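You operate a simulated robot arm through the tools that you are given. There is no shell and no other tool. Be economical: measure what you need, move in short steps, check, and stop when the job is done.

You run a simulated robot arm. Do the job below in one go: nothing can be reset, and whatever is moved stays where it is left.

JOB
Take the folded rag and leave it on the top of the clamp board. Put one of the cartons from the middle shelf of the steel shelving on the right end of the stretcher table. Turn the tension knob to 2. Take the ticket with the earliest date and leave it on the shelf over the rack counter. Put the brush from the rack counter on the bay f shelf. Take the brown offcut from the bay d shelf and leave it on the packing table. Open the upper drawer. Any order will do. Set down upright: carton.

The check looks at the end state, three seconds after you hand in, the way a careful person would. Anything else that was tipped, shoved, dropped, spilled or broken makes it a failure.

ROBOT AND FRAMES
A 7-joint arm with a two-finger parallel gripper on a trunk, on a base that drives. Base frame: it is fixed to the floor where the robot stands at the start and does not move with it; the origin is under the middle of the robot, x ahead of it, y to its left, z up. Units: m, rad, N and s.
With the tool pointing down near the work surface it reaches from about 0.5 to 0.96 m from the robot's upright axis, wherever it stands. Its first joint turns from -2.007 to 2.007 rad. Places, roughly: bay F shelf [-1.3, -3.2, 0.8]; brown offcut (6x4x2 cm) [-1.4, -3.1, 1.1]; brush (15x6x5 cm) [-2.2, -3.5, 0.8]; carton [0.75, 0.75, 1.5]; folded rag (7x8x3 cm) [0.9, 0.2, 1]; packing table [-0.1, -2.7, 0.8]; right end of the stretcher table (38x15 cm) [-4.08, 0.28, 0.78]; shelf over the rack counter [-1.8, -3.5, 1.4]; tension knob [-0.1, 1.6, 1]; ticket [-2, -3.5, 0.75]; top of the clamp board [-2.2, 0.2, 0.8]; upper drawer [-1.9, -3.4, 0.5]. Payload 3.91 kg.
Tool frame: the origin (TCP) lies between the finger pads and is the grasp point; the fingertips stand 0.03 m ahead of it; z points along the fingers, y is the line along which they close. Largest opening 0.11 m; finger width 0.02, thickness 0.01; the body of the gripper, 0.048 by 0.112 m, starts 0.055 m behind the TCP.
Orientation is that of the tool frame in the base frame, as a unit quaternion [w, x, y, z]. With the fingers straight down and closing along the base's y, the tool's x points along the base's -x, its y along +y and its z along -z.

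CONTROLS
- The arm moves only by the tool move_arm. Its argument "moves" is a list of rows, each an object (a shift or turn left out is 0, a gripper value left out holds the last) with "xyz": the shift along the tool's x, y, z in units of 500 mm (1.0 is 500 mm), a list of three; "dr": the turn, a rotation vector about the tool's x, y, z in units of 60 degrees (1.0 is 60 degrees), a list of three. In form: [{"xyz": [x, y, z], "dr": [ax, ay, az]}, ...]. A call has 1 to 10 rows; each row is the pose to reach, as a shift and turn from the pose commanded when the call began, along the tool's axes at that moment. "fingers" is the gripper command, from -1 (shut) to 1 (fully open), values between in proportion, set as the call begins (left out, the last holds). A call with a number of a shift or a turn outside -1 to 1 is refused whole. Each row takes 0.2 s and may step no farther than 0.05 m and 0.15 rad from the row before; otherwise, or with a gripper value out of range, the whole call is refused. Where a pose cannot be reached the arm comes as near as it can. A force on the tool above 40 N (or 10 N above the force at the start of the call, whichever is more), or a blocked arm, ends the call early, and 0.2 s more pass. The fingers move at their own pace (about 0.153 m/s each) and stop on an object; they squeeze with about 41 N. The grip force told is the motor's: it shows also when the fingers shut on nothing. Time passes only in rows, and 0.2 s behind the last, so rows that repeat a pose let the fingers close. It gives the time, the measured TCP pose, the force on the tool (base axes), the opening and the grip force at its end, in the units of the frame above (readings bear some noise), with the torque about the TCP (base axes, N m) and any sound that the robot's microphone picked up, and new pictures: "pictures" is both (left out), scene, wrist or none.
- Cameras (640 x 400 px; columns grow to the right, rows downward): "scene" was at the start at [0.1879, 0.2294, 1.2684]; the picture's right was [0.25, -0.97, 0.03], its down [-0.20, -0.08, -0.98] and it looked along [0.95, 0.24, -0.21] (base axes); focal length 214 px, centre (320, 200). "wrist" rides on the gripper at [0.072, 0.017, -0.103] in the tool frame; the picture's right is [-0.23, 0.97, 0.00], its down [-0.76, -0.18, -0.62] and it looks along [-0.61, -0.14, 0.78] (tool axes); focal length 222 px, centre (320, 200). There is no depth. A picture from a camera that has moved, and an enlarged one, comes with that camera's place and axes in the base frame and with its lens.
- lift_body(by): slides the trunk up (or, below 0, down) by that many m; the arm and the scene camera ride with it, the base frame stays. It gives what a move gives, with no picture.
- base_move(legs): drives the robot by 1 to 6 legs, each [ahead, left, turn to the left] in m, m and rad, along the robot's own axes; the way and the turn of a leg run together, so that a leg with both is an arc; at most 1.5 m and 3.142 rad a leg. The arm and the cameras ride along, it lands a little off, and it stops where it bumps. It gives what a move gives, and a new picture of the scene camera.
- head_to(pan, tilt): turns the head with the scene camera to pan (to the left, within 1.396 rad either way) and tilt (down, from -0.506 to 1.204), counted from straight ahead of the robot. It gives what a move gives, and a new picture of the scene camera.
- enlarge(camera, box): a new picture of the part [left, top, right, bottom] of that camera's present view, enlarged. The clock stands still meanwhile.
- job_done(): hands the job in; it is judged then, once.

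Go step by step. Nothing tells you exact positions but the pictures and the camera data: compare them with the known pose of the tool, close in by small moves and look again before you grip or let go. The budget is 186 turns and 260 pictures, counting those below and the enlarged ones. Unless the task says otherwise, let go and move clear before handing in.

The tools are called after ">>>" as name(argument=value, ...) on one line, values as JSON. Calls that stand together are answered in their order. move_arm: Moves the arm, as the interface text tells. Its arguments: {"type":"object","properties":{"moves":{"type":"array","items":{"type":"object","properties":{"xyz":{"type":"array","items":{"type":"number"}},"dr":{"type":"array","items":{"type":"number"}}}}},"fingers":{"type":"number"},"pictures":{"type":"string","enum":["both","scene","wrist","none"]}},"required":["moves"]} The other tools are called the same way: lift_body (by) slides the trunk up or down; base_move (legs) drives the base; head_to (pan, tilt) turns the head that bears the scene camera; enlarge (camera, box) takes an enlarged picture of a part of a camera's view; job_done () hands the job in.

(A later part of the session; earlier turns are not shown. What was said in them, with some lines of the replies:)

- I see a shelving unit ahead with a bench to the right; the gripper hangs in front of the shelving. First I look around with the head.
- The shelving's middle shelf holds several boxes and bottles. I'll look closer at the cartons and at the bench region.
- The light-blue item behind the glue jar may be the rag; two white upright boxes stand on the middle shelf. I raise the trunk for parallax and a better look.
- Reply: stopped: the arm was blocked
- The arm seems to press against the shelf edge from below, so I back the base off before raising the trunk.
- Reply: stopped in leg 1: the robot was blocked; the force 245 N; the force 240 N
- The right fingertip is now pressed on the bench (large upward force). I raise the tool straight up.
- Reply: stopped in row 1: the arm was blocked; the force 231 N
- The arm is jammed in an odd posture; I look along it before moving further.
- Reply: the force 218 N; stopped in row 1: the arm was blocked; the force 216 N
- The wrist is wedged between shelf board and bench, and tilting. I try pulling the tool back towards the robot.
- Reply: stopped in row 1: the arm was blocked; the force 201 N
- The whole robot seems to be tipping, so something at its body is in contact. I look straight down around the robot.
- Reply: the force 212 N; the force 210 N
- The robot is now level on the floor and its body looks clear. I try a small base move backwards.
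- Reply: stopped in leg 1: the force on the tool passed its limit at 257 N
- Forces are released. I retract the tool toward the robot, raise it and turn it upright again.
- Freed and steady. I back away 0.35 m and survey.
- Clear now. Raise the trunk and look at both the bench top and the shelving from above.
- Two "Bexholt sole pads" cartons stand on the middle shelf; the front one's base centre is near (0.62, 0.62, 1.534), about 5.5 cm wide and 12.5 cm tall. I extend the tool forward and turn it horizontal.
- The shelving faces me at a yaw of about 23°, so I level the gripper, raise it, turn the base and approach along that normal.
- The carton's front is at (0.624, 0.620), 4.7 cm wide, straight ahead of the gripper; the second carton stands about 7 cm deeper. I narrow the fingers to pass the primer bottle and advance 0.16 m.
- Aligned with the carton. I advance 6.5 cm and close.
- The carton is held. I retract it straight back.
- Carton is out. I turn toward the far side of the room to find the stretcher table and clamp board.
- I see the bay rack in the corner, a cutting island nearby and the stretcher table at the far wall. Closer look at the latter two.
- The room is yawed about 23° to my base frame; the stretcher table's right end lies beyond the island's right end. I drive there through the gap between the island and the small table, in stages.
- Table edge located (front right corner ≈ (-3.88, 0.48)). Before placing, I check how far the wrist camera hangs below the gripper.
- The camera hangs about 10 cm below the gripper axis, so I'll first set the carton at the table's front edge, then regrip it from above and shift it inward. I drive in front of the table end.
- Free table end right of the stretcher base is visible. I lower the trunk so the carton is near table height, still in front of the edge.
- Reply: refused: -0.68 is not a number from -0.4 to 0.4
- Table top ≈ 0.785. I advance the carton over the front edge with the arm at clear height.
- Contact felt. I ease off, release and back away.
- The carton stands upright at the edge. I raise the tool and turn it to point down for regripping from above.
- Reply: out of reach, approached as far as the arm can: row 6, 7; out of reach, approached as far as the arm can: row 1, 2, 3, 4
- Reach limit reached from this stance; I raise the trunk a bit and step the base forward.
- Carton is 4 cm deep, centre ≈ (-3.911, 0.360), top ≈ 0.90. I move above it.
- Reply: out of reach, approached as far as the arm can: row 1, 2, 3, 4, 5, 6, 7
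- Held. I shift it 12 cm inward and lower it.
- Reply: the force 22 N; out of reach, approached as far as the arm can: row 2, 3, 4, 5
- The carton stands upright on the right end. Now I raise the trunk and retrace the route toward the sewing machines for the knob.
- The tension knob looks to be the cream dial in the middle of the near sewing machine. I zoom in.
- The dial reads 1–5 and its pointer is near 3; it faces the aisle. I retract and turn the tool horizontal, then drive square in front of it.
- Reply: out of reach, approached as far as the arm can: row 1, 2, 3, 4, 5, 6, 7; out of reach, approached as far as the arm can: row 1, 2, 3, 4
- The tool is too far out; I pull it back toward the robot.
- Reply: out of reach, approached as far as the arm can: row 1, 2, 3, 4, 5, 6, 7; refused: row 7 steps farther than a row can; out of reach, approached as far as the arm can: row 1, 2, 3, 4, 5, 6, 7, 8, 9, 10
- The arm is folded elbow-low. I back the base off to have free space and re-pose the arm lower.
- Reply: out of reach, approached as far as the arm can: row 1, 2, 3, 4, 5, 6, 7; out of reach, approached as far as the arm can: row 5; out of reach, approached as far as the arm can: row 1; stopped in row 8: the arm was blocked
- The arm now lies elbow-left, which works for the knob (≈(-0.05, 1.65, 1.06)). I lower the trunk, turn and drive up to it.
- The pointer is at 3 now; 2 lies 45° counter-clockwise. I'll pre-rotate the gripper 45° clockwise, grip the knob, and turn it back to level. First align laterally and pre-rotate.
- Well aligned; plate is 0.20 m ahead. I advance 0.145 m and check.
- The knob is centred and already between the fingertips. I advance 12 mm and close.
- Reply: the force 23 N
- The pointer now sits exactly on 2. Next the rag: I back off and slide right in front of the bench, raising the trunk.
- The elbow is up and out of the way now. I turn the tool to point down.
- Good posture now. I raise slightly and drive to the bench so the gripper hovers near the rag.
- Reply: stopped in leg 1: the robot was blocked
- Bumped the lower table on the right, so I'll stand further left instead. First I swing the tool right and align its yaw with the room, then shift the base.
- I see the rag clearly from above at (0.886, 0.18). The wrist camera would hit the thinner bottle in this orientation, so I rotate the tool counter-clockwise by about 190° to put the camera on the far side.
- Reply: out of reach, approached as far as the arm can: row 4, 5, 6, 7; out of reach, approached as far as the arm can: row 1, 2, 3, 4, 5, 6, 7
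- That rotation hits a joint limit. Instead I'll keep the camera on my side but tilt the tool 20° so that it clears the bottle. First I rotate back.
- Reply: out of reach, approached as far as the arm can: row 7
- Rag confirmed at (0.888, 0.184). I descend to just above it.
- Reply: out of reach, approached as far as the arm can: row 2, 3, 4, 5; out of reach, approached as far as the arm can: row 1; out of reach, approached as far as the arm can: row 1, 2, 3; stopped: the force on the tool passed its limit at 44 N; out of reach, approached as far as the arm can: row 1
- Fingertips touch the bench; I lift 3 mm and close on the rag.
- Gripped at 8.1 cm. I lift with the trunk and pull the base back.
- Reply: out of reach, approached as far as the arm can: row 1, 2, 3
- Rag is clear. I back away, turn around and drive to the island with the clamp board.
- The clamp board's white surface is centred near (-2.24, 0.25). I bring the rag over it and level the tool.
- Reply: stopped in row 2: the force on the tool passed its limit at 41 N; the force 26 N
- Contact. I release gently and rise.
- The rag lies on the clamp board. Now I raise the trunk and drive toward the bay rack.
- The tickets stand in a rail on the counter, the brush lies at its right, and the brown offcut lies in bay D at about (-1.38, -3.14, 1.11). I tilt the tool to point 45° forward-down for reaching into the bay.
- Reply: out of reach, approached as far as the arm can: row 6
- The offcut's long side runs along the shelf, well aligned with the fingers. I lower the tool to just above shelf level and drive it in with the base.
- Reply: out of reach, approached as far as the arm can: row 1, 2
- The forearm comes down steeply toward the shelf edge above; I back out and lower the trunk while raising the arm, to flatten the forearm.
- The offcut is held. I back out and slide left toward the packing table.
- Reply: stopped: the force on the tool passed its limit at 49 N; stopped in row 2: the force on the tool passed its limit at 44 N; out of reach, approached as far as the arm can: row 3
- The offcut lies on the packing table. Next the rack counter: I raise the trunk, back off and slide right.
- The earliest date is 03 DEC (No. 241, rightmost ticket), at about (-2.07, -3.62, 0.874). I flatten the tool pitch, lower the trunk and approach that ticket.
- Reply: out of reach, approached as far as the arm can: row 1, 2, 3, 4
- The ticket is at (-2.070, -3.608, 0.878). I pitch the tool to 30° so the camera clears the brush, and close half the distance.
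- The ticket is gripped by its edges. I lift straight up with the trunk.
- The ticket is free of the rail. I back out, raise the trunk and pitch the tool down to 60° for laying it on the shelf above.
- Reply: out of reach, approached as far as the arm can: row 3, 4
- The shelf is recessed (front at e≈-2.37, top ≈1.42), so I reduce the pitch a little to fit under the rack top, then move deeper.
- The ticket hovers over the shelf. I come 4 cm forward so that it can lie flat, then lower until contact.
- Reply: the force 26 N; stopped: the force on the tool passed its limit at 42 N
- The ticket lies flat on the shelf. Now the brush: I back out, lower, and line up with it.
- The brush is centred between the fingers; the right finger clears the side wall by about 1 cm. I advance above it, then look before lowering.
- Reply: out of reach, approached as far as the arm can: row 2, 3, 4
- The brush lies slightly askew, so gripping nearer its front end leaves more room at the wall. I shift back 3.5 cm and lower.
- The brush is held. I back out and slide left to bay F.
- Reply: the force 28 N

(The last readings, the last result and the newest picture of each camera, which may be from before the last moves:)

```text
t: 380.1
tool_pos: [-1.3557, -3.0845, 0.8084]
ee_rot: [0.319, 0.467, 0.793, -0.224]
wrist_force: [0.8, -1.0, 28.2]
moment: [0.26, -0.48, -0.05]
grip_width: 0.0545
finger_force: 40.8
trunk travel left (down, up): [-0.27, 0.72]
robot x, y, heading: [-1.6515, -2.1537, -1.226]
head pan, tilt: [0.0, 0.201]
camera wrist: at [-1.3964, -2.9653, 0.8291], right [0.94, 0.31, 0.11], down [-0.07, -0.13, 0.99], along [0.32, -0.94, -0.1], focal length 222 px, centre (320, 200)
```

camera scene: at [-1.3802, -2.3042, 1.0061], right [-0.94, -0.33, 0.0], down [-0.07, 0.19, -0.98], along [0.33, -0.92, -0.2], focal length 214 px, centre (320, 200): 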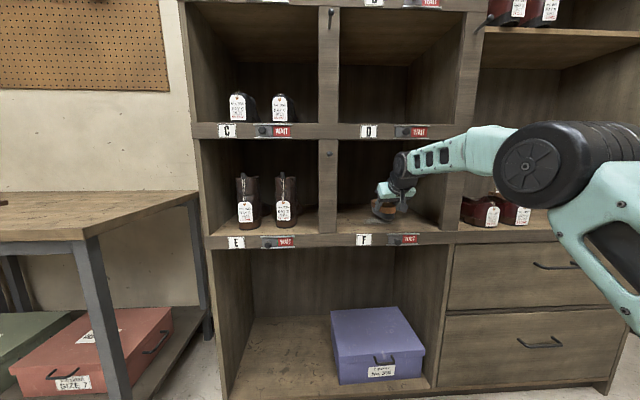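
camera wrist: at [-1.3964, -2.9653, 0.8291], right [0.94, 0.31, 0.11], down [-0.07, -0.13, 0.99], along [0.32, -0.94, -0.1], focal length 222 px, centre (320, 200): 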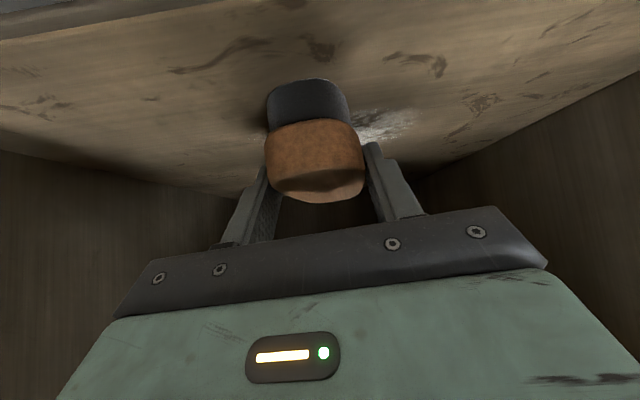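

Contact with the shelf. I relieve the pressure, release, and back out.

>>> lift_body(by=0.005)

>>> move_arm(moves=[{"xyz": [0, 0, 0]}, {"xyz": [0, 0, 0]}], fingers=0.5, pictures="none")

>>> move_arm(moves=[{"xyz": [0, 0, -0.07]}, {"xyz": [0.02, 0, -0.14]}], pictures="wrist")

>>> base_move(legs=[[-0.4, 0, 0]])

```text
t: 380.6
tool_pos: [-1.3554, -3.0842, 0.8095]
ee_rot: [0.314, 0.469, 0.795, -0.222]
wrist_force: [2.8, -6.9, 14.5]
moment: [-1.09, -0.91, -0.17]
grip_width: 0.0545
finger_force: 41.2
trunk travel left (down, up): [-0.275, 0.715]
robot x, y, heading: [-1.6494, -2.1507, -1.233]
head pan, tilt: [0.0, 0.201]
```

```text
t: 381.2
tool_pos: [-1.3552, -3.0849, 0.8078]
ee_rot: [0.313, 0.47, 0.795, -0.222]
wrist_force: [0.8, 0.4, 0.0]
moment: [0.0, 0.01, 0.0]
grip_width: 0.0823
finger_force: 0.1
trunk travel left (down, up): [-0.275, 0.715]
robot x, y, heading: [-1.6473, -2.1513, -1.229]
head pan, tilt: [0.0, 0.201]
```

```text
t: 381.8
tool_pos: [-1.3808, -3.0322, 0.8488]
ee_rot: [0.314, 0.469, 0.795, -0.221]
wrist_force: [0.6, -0.7, 0.1]
moment: [-0.01, -0.03, 0.01]
grip_width: 0.0824
finger_force: 0.2
trunk travel left (down, up): [-0.275, 0.715]
robot x, y, heading: [-1.6506, -2.1519, -1.234]
head pan, tilt: [0.0, 0.201]
camera wrist: at [-1.4202, -2.9133, 0.8706], right [0.94, 0.31, 0.1], down [-0.06, -0.14, 0.99], along [0.32, -0.94, -0.11], focal length 222 px, centre (320, 200)
```

wrist: 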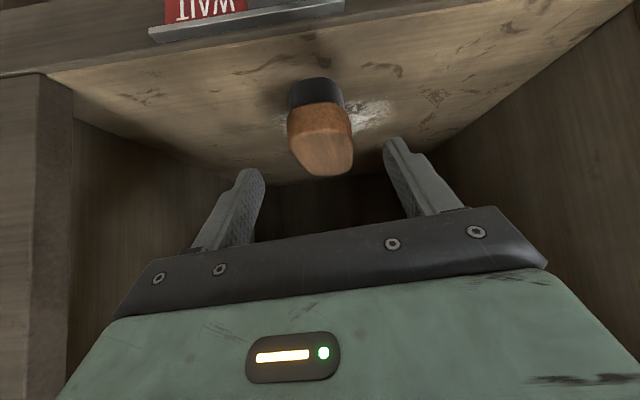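

```text
t: 384.2
tool_pos: [-1.5114, -2.6617, 0.8505]
ee_rot: [0.314, 0.469, 0.795, -0.221]
wrist_force: [0.1, -0.1, 0.9]
moment: [0.02, 0.0, -0.01]
grip_width: 0.0823
finger_force: 0.1
trunk travel left (down, up): [-0.275, 0.715]
robot x, y, heading: [-1.7823, -1.7771, -1.233]
head pan, tilt: [0.0, 0.201]
camera scene: at [-1.5112, -1.9331, 0.9771], right [-0.94, -0.33, 0.0], down [-0.07, 0.19, -0.98], along [0.33, -0.92, -0.2], focal length 214 px, centre (320, 200)
```

scene: 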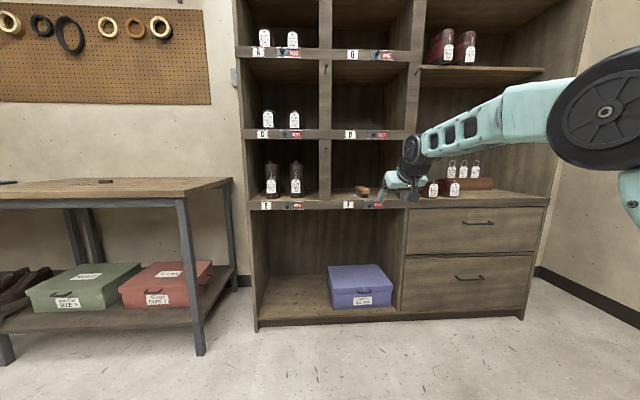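

The brush is on the bay F shelf. Last, the upper drawer: its handle is at about (-1.937, -3.243, 0.624). I level the tool and roll it 90° to grip the bar vertically.

>>> move_arm(moves=[{"dr": [0, -0.12, 0]}, {"dr": [0, -0.24, 0]}, {"dr": [0, -0.36, 0]}, {"dr": [0, -0.48, 0]}, {"dr": [0, -0.6, 0]}], pictures="none")

>>> move_arm(moves=[{"dr": [0, 0, 0.14]}, {"dr": [0, 0, 0.28]}, {"dr": [0, 0, 0.42]}, {"dr": [0, 0, 0.56]}, {"dr": [0, 0, 0.7]}, {"dr": [0, 0, 0.84]}, {"dr": [0, 0, 0.98]}], pictures="none")

>>> move_arm(moves=[{"dr": [0, 0, 0.14]}, {"dr": [0, 0, 0.28]}, {"dr": [0, 0, 0.42]}, {"dr": [0, 0, 0.52]}], pictures="scene")

```text
t: 385.4
tool_pos: [-1.5097, -2.6605, 0.8499]
ee_rot: [0.545, 0.378, 0.657, -0.357]
wrist_force: [-0.5, 0.4, 1.2]
moment: [0.01, 0.01, 0.01]
grip_width: 0.0825
finger_force: 0.1
trunk travel left (down, up): [-0.275, 0.715]
robot x, y, heading: [-1.7801, -1.7796, -1.231]
head pan, tilt: [0.0, 0.201]
```

```text
t: 387.1
tool_pos: [-1.5117, -2.6627, 0.8512]
ee_rot: [0.649, 0.654, 0.387, -0.043]
wrist_force: [0.9, 0.1, 0.4]
moment: [-0.02, 0.05, 0.01]
grip_width: 0.0826
finger_force: 0.0
trunk travel left (down, up): [-0.275, 0.715]
robot x, y, heading: [-1.7805, -1.7816, -1.233]
head pan, tilt: [0.0, 0.201]
```

```text
t: 388.1
tool_pos: [-1.5101, -2.6616, 0.8505]
ee_rot: [0.636, 0.733, 0.198, 0.134]
wrist_force: [0.0, -0.6, 0.1]
moment: [0.0, -0.04, 0.02]
grip_width: 0.0824
finger_force: 0.1
trunk travel left (down, up): [-0.275, 0.715]
robot x, y, heading: [-1.7802, -1.7768, -1.232]
head pan, tilt: [0.0, 0.201]
camera scene: at [-1.5112, -1.9331, 0.9771], right [-0.94, -0.33, 0.0], down [-0.07, 0.19, -0.98], along [0.33, -0.92, -0.2], focal length 214 px, centre (320, 200)
```

scene: 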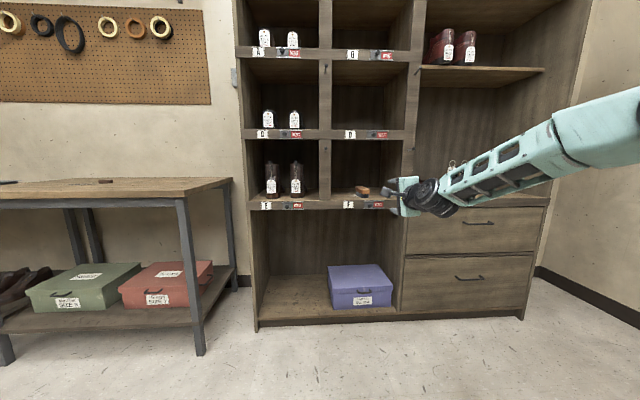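

>>> lift_body(by=-0.2)

>>> base_move(legs=[[0, 0, -0.06], [0, -0.526, 0], [0.25, 0, 0]])

>>> head_to(pan=0.0, tilt=0.3)

>>> move_arm(moves=[{"xyz": [0, 0, 0]}], pictures="wrist")

```text
t: 390.2
tool_pos: [-1.5107, -2.6615, 0.6504]
ee_rot: [0.637, 0.733, 0.199, 0.133]
wrist_force: [0.1, -0.3, -0.3]
moment: [0.01, 0.02, -0.02]
grip_width: 0.0825
finger_force: 0.1
trunk travel left (down, up): [-0.075, 0.915]
robot x, y, heading: [-1.7761, -1.7828, -1.231]
head pan, tilt: [0.0, 0.201]
```

```text
t: 395.2
tool_pos: [-2.0157, -3.0676, 0.6517]
ee_rot: [0.641, 0.739, 0.173, 0.111]
wrist_force: [-0.1, -0.8, -0.1]
moment: [0.01, 0.04, 0.01]
grip_width: 0.0826
finger_force: 0.1
trunk travel left (down, up): [-0.075, 0.915]
robot x, y, heading: [-2.2216, -2.1647, -1.303]
head pan, tilt: [0.0, 0.201]
camera scene: at [-1.9662, -2.3398, 0.7771], right [-0.96, -0.27, 0.0], down [-0.05, 0.19, -0.98], along [0.26, -0.94, -0.2], focal length 214 px, centre (320, 200)
```

scene: 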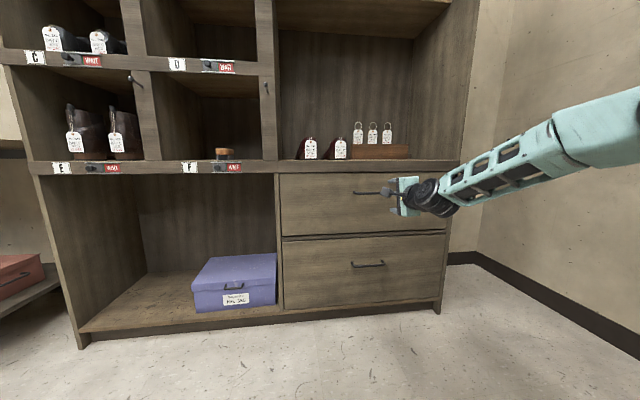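

```text
t: 395.9
tool_pos: [-2.0162, -3.0665, 0.6511]
ee_rot: [0.641, 0.739, 0.173, 0.111]
wrist_force: [-0.9, -0.5, -0.2]
moment: [0.0, 0.01, 0.03]
grip_width: 0.0826
finger_force: 0.1
trunk travel left (down, up): [-0.075, 0.915]
robot x, y, heading: [-2.2226, -2.1701, -1.302]
head pan, tilt: [0.0, 0.3]
camera scene: at [-1.9661, -2.34, 0.7678], right [-0.96, -0.27, 0.0], down [-0.08, 0.28, -0.96], along [0.25, -0.92, -0.3], focal length 214 px, centre (320, 200)
```

scene: 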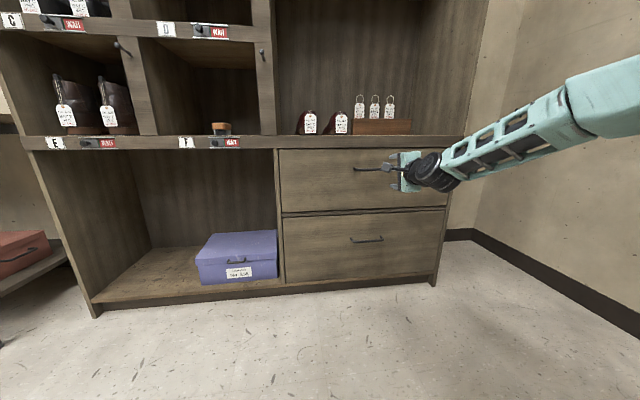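

```text
t: 396.2
tool_pos: [-2.0153, -3.0662, 0.6498]
ee_rot: [0.641, 0.74, 0.173, 0.112]
wrist_force: [-0.4, 0.4, 0.0]
moment: [0.03, -0.03, 0.01]
grip_width: 0.0822
finger_force: 0.2
trunk travel left (down, up): [-0.075, 0.915]
robot x, y, heading: [-2.2231, -2.1714, -1.304]
head pan, tilt: [0.0, 0.3]
camera wrist: at [-1.987, -2.9453, 0.6792], right [-0.1, -0.21, 0.97], down [-0.96, 0.28, -0.04], along [-0.27, -0.94, -0.22], focal length 222 px, centre (320, 200)
```

wrist: 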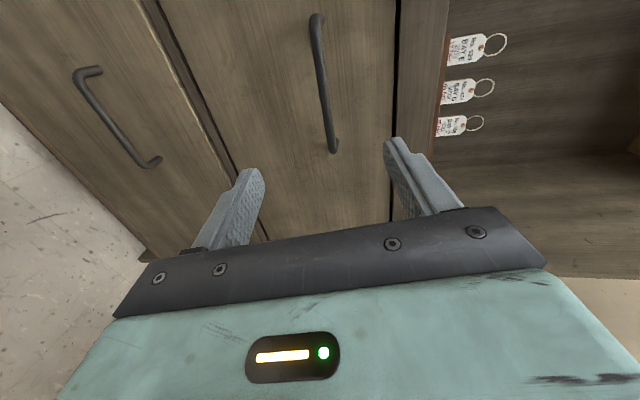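

Nearly straight on. I advance 13 cm and check.

>>> move_arm(moves=[{"xyz": [0.005, 0.005, 0.09]}, {"xyz": [0.01, 0.01, 0.18]}, {"xyz": [0.016, 0.014, 0.26]}], pictures="both")

```text
t: 397.1
tool_pos: [-1.9565, -3.1824, 0.636]
ee_rot: [0.641, 0.739, 0.173, 0.111]
wrist_force: [-0.5, 0.3, 0.4]
moment: [0.0, -0.01, 0.01]
grip_width: 0.0827
finger_force: 0.0
trunk travel left (down, up): [-0.075, 0.915]
robot x, y, heading: [-2.2217, -2.1663, -1.3]
head pan, tilt: [0.0, 0.3]
camera scene: at [-1.9662, -2.34, 0.7679], right [-0.96, -0.27, 0.0], down [-0.08, 0.29, -0.96], along [0.25, -0.92, -0.3], focal length 214 px, centre (320, 200)
camera wrist: at [-1.9279, -3.0611, 0.6653], right [-0.1, -0.21, 0.97], down [-0.96, 0.28, -0.04], along [-0.27, -0.94, -0.22], focal length 222 px, centre (320, 200)
```

scene: 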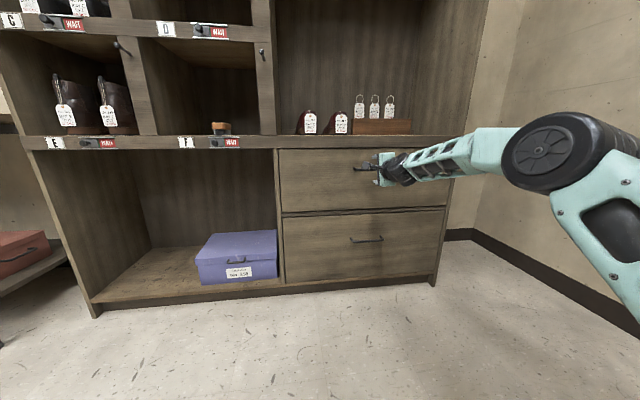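
wrist: 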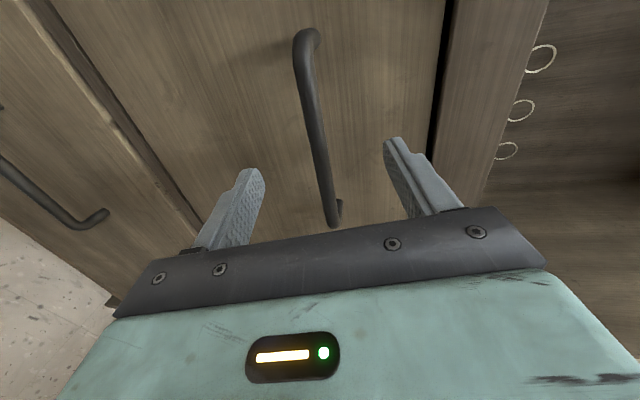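

>>> move_arm(moves=[{"xyz": [0, 0.003, 0.05]}, {"xyz": [0, 0.005, 0.098]}], pictures="none")

>>> move_arm(moves=[{"xyz": [0, 0, 0]}, {"xyz": [0, 0, 0]}, {"xyz": [0, 0, 0]}, {"xyz": [0, 0, 0]}], fingers=-1, pictures="wrist")

```text
t: 397.6
tool_pos: [-1.9436, -3.2177, 0.636]
ee_rot: [0.643, 0.738, 0.172, 0.11]
wrist_force: [-22.9, 56.8, -4.2]
moment: [-2.31, -0.91, 0.0]
grip_width: 0.0751
finger_force: 0.0
trunk travel left (down, up): [-0.075, 0.915]
robot x, y, heading: [-2.2256, -2.1665, -1.307]
head pan, tilt: [0.0, 0.3]
stopped in row 2: the force on the tool passed its limit at 135 N (the readings are from after the stop); the commanded pose is now the measured one
```

```text
t: 398.6
tool_pos: [-1.9411, -3.2211, 0.632]
ee_rot: [0.64, 0.741, 0.173, 0.11]
wrist_force: [-0.6, -2.0, -13.8]
moment: [0.35, -0.91, -0.17]
grip_width: 0.0126
finger_force: 45.1
trunk travel left (down, up): [-0.075, 0.915]
robot x, y, heading: [-2.2222, -2.1693, -1.301]
head pan, tilt: [0.0, 0.3]
camera wrist: at [-1.9122, -3.0995, 0.6602], right [-0.1, -0.21, 0.97], down [-0.96, 0.29, -0.03], along [-0.27, -0.94, -0.23], focal length 222 px, centre (320, 200)
```

wrist: 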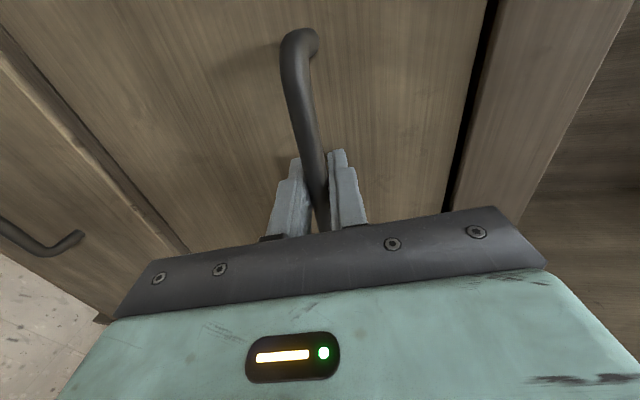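

The bar is gripped. I pull the drawer open by driving back.

>>> base_move(legs=[[-0.1, -0.013, 0]])

```text
t: 399.8
tool_pos: [-1.9822, -3.1259, 0.6303]
ee_rot: [0.639, 0.741, 0.172, 0.112]
wrist_force: [10.6, 5.5, -22.4]
moment: [0.33, -0.93, 0.07]
grip_width: 0.0127
finger_force: 45.2
trunk travel left (down, up): [-0.075, 0.915]
robot x, y, heading: [-2.264, -2.0748, -1.303]
head pan, tilt: [0.0, 0.3]
camera scene: at [-2.0057, -2.2462, 0.7674], right [-0.96, -0.26, 0.0], down [-0.08, 0.29, -0.95], along [0.25, -0.92, -0.3], focal length 214 px, centre (320, 200)
```

scene: 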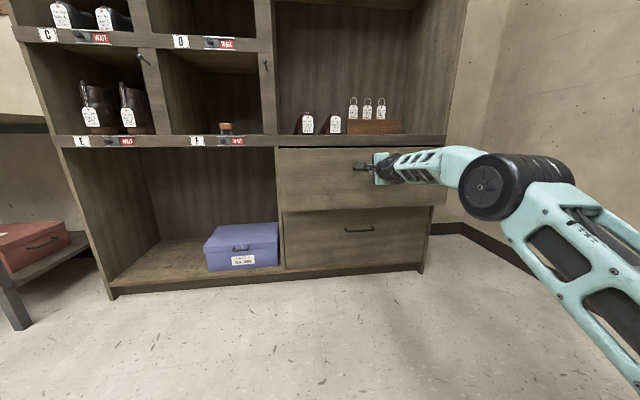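

It is opening. I continue pulling.

>>> base_move(legs=[[-0.1, -0.013, 0]])

>>> base_move(legs=[[-0.08, -0.01, 0]])

```text
t: 400.9
tool_pos: [-2.0199, -3.033, 0.6318]
ee_rot: [0.639, 0.741, 0.173, 0.111]
wrist_force: [-8.4, -2.1, -9.3]
moment: [0.33, -0.84, -0.21]
grip_width: 0.0126
finger_force: 45.7
trunk travel left (down, up): [-0.075, 0.915]
robot x, y, heading: [-2.3021, -1.9802, -1.301]
head pan, tilt: [0.0, 0.3]
camera scene: at [-2.0448, -2.1532, 0.7677], right [-0.96, -0.26, 0.0], down [-0.08, 0.29, -0.96], along [0.25, -0.92, -0.3], focal length 214 px, centre (320, 200)
```

scene: 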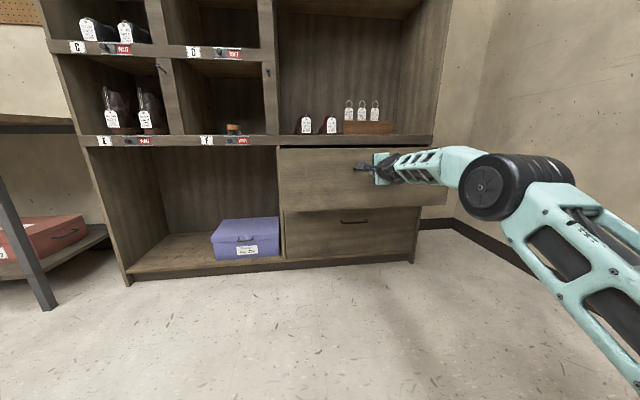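

```text
t: 402.0
tool_pos: [-2.051, -2.959, 0.6307]
ee_rot: [0.64, 0.741, 0.173, 0.11]
wrist_force: [-0.7, -1.4, -3.7]
moment: [0.37, -0.87, -0.2]
grip_width: 0.0126
finger_force: 44.9
trunk travel left (down, up): [-0.075, 0.915]
robot x, y, heading: [-2.3305, -1.9094, -1.306]
head pan, tilt: [0.0, 0.3]
camera scene: at [-2.0757, -2.0786, 0.7678], right [-0.96, -0.26, 0.0], down [-0.08, 0.29, -0.96], along [0.25, -0.92, -0.3], focal length 214 px, centre (320, 200)
```

scene: 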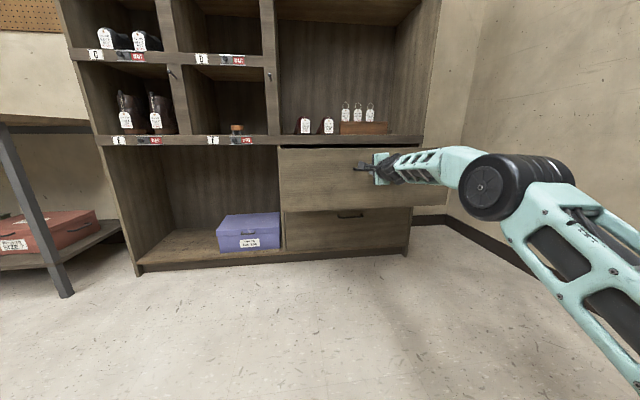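

>>> base_move(legs=[[-0.05, -0.007, 0]])

>>> move_arm(moves=[{"xyz": [0, 0, 0]}, {"xyz": [0, 0, 0]}], fingers=0.3, pictures="none")

>>> move_arm(moves=[{"xyz": [0, 0, -0.07]}, {"xyz": [0, 0, -0.14]}], pictures="none")

>>> base_move(legs=[[-0.4, 0, 0]])

```text
t: 403.1
tool_pos: [-2.0697, -2.9121, 0.6316]
ee_rot: [0.64, 0.741, 0.171, 0.111]
wrist_force: [-0.7, 0.0, -1.6]
moment: [0.33, -0.88, -0.14]
grip_width: 0.0123
finger_force: 44.7
trunk travel left (down, up): [-0.075, 0.915]
robot x, y, heading: [-2.3517, -1.861, -1.304]
head pan, tilt: [0.0, 0.3]
stopped in leg 1: the force on the tool passed its limit at 48 N (the readings are from after the stop); the commanded pose is now the measured one
camera scene: at [-2.0947, -2.0331, 0.7678], right [-0.96, -0.27, 0.0], down [-0.08, 0.29, -0.96], along [0.25, -0.92, -0.3], focal length 214 px, centre (320, 200)
```

scene: 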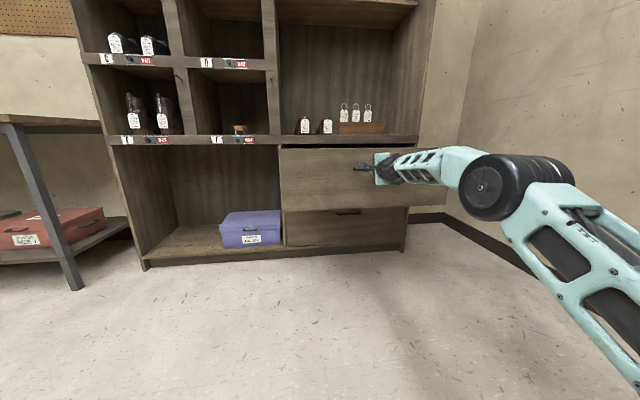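

```text
t: 403.6
tool_pos: [-2.0704, -2.9139, 0.6316]
ee_rot: [0.641, 0.741, 0.17, 0.11]
wrist_force: [0.1, -0.1, -0.8]
moment: [-0.05, 0.01, 0.01]
grip_width: 0.0714
finger_force: 0.1
trunk travel left (down, up): [-0.075, 0.915]
robot x, y, heading: [-2.3546, -1.8638, -1.303]
head pan, tilt: [0.0, 0.3]
```

```text
t: 404.2
tool_pos: [-2.0958, -2.8493, 0.6419]
ee_rot: [0.64, 0.741, 0.172, 0.111]
wrist_force: [0.3, -1.3, -0.4]
moment: [-0.03, -0.01, -0.01]
grip_width: 0.0715
finger_force: 0.0
trunk travel left (down, up): [-0.075, 0.915]
robot x, y, heading: [-2.3519, -1.8627, -1.304]
head pan, tilt: [0.0, 0.3]
```

```text
t: 406.8
tool_pos: [-2.2007, -2.4608, 0.6411]
ee_rot: [0.64, 0.741, 0.172, 0.112]
wrist_force: [0.2, 0.4, 0.0]
moment: [0.03, -0.02, 0.01]
grip_width: 0.0715
finger_force: 0.0
trunk travel left (down, up): [-0.075, 0.915]
robot x, y, heading: [-2.4607, -1.4751, -1.297]
head pan, tilt: [0.0, 0.3]
camera scene: at [-2.2015, -1.6454, 0.7678], right [-0.96, -0.27, 0.0], down [-0.08, 0.28, -0.96], along [0.26, -0.92, -0.3], focal length 214 px, centre (320, 200)
```

scene: 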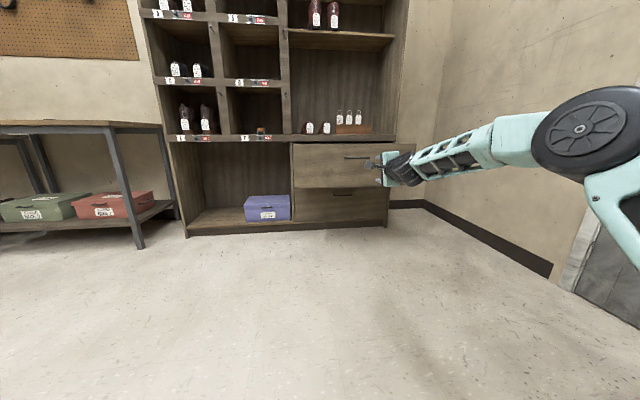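

All seven items look done: the drawer is fully open, the gripper is empty and clear, and nothing appears disturbed. I hand in.

>>> job_done()

```text
The job is handed in.
```

All seven tasks are done and the job is handed in.

- **Rag:** it lies on top of the clamp board.
- **Carton:** it stands upright on the right end of the stretcher table.
- **Tension knob:** it is turned to 2.
- **Ticket:** the earliest one, No. 241 dated 03 DEC, lies flat on the shelf over the rack counter.
- **Brush:** it is on the bay F shelf.
- **Brown offcut:** it is on the packing table.
- **Upper drawer:** it is open as far as it will go.

Early on the arm jammed between the shelving and the bench, pressing on the bench with over 200 N. The base also bumped the table beside that bench once. The items on the bench and table looked undisturbed in the later pictures.
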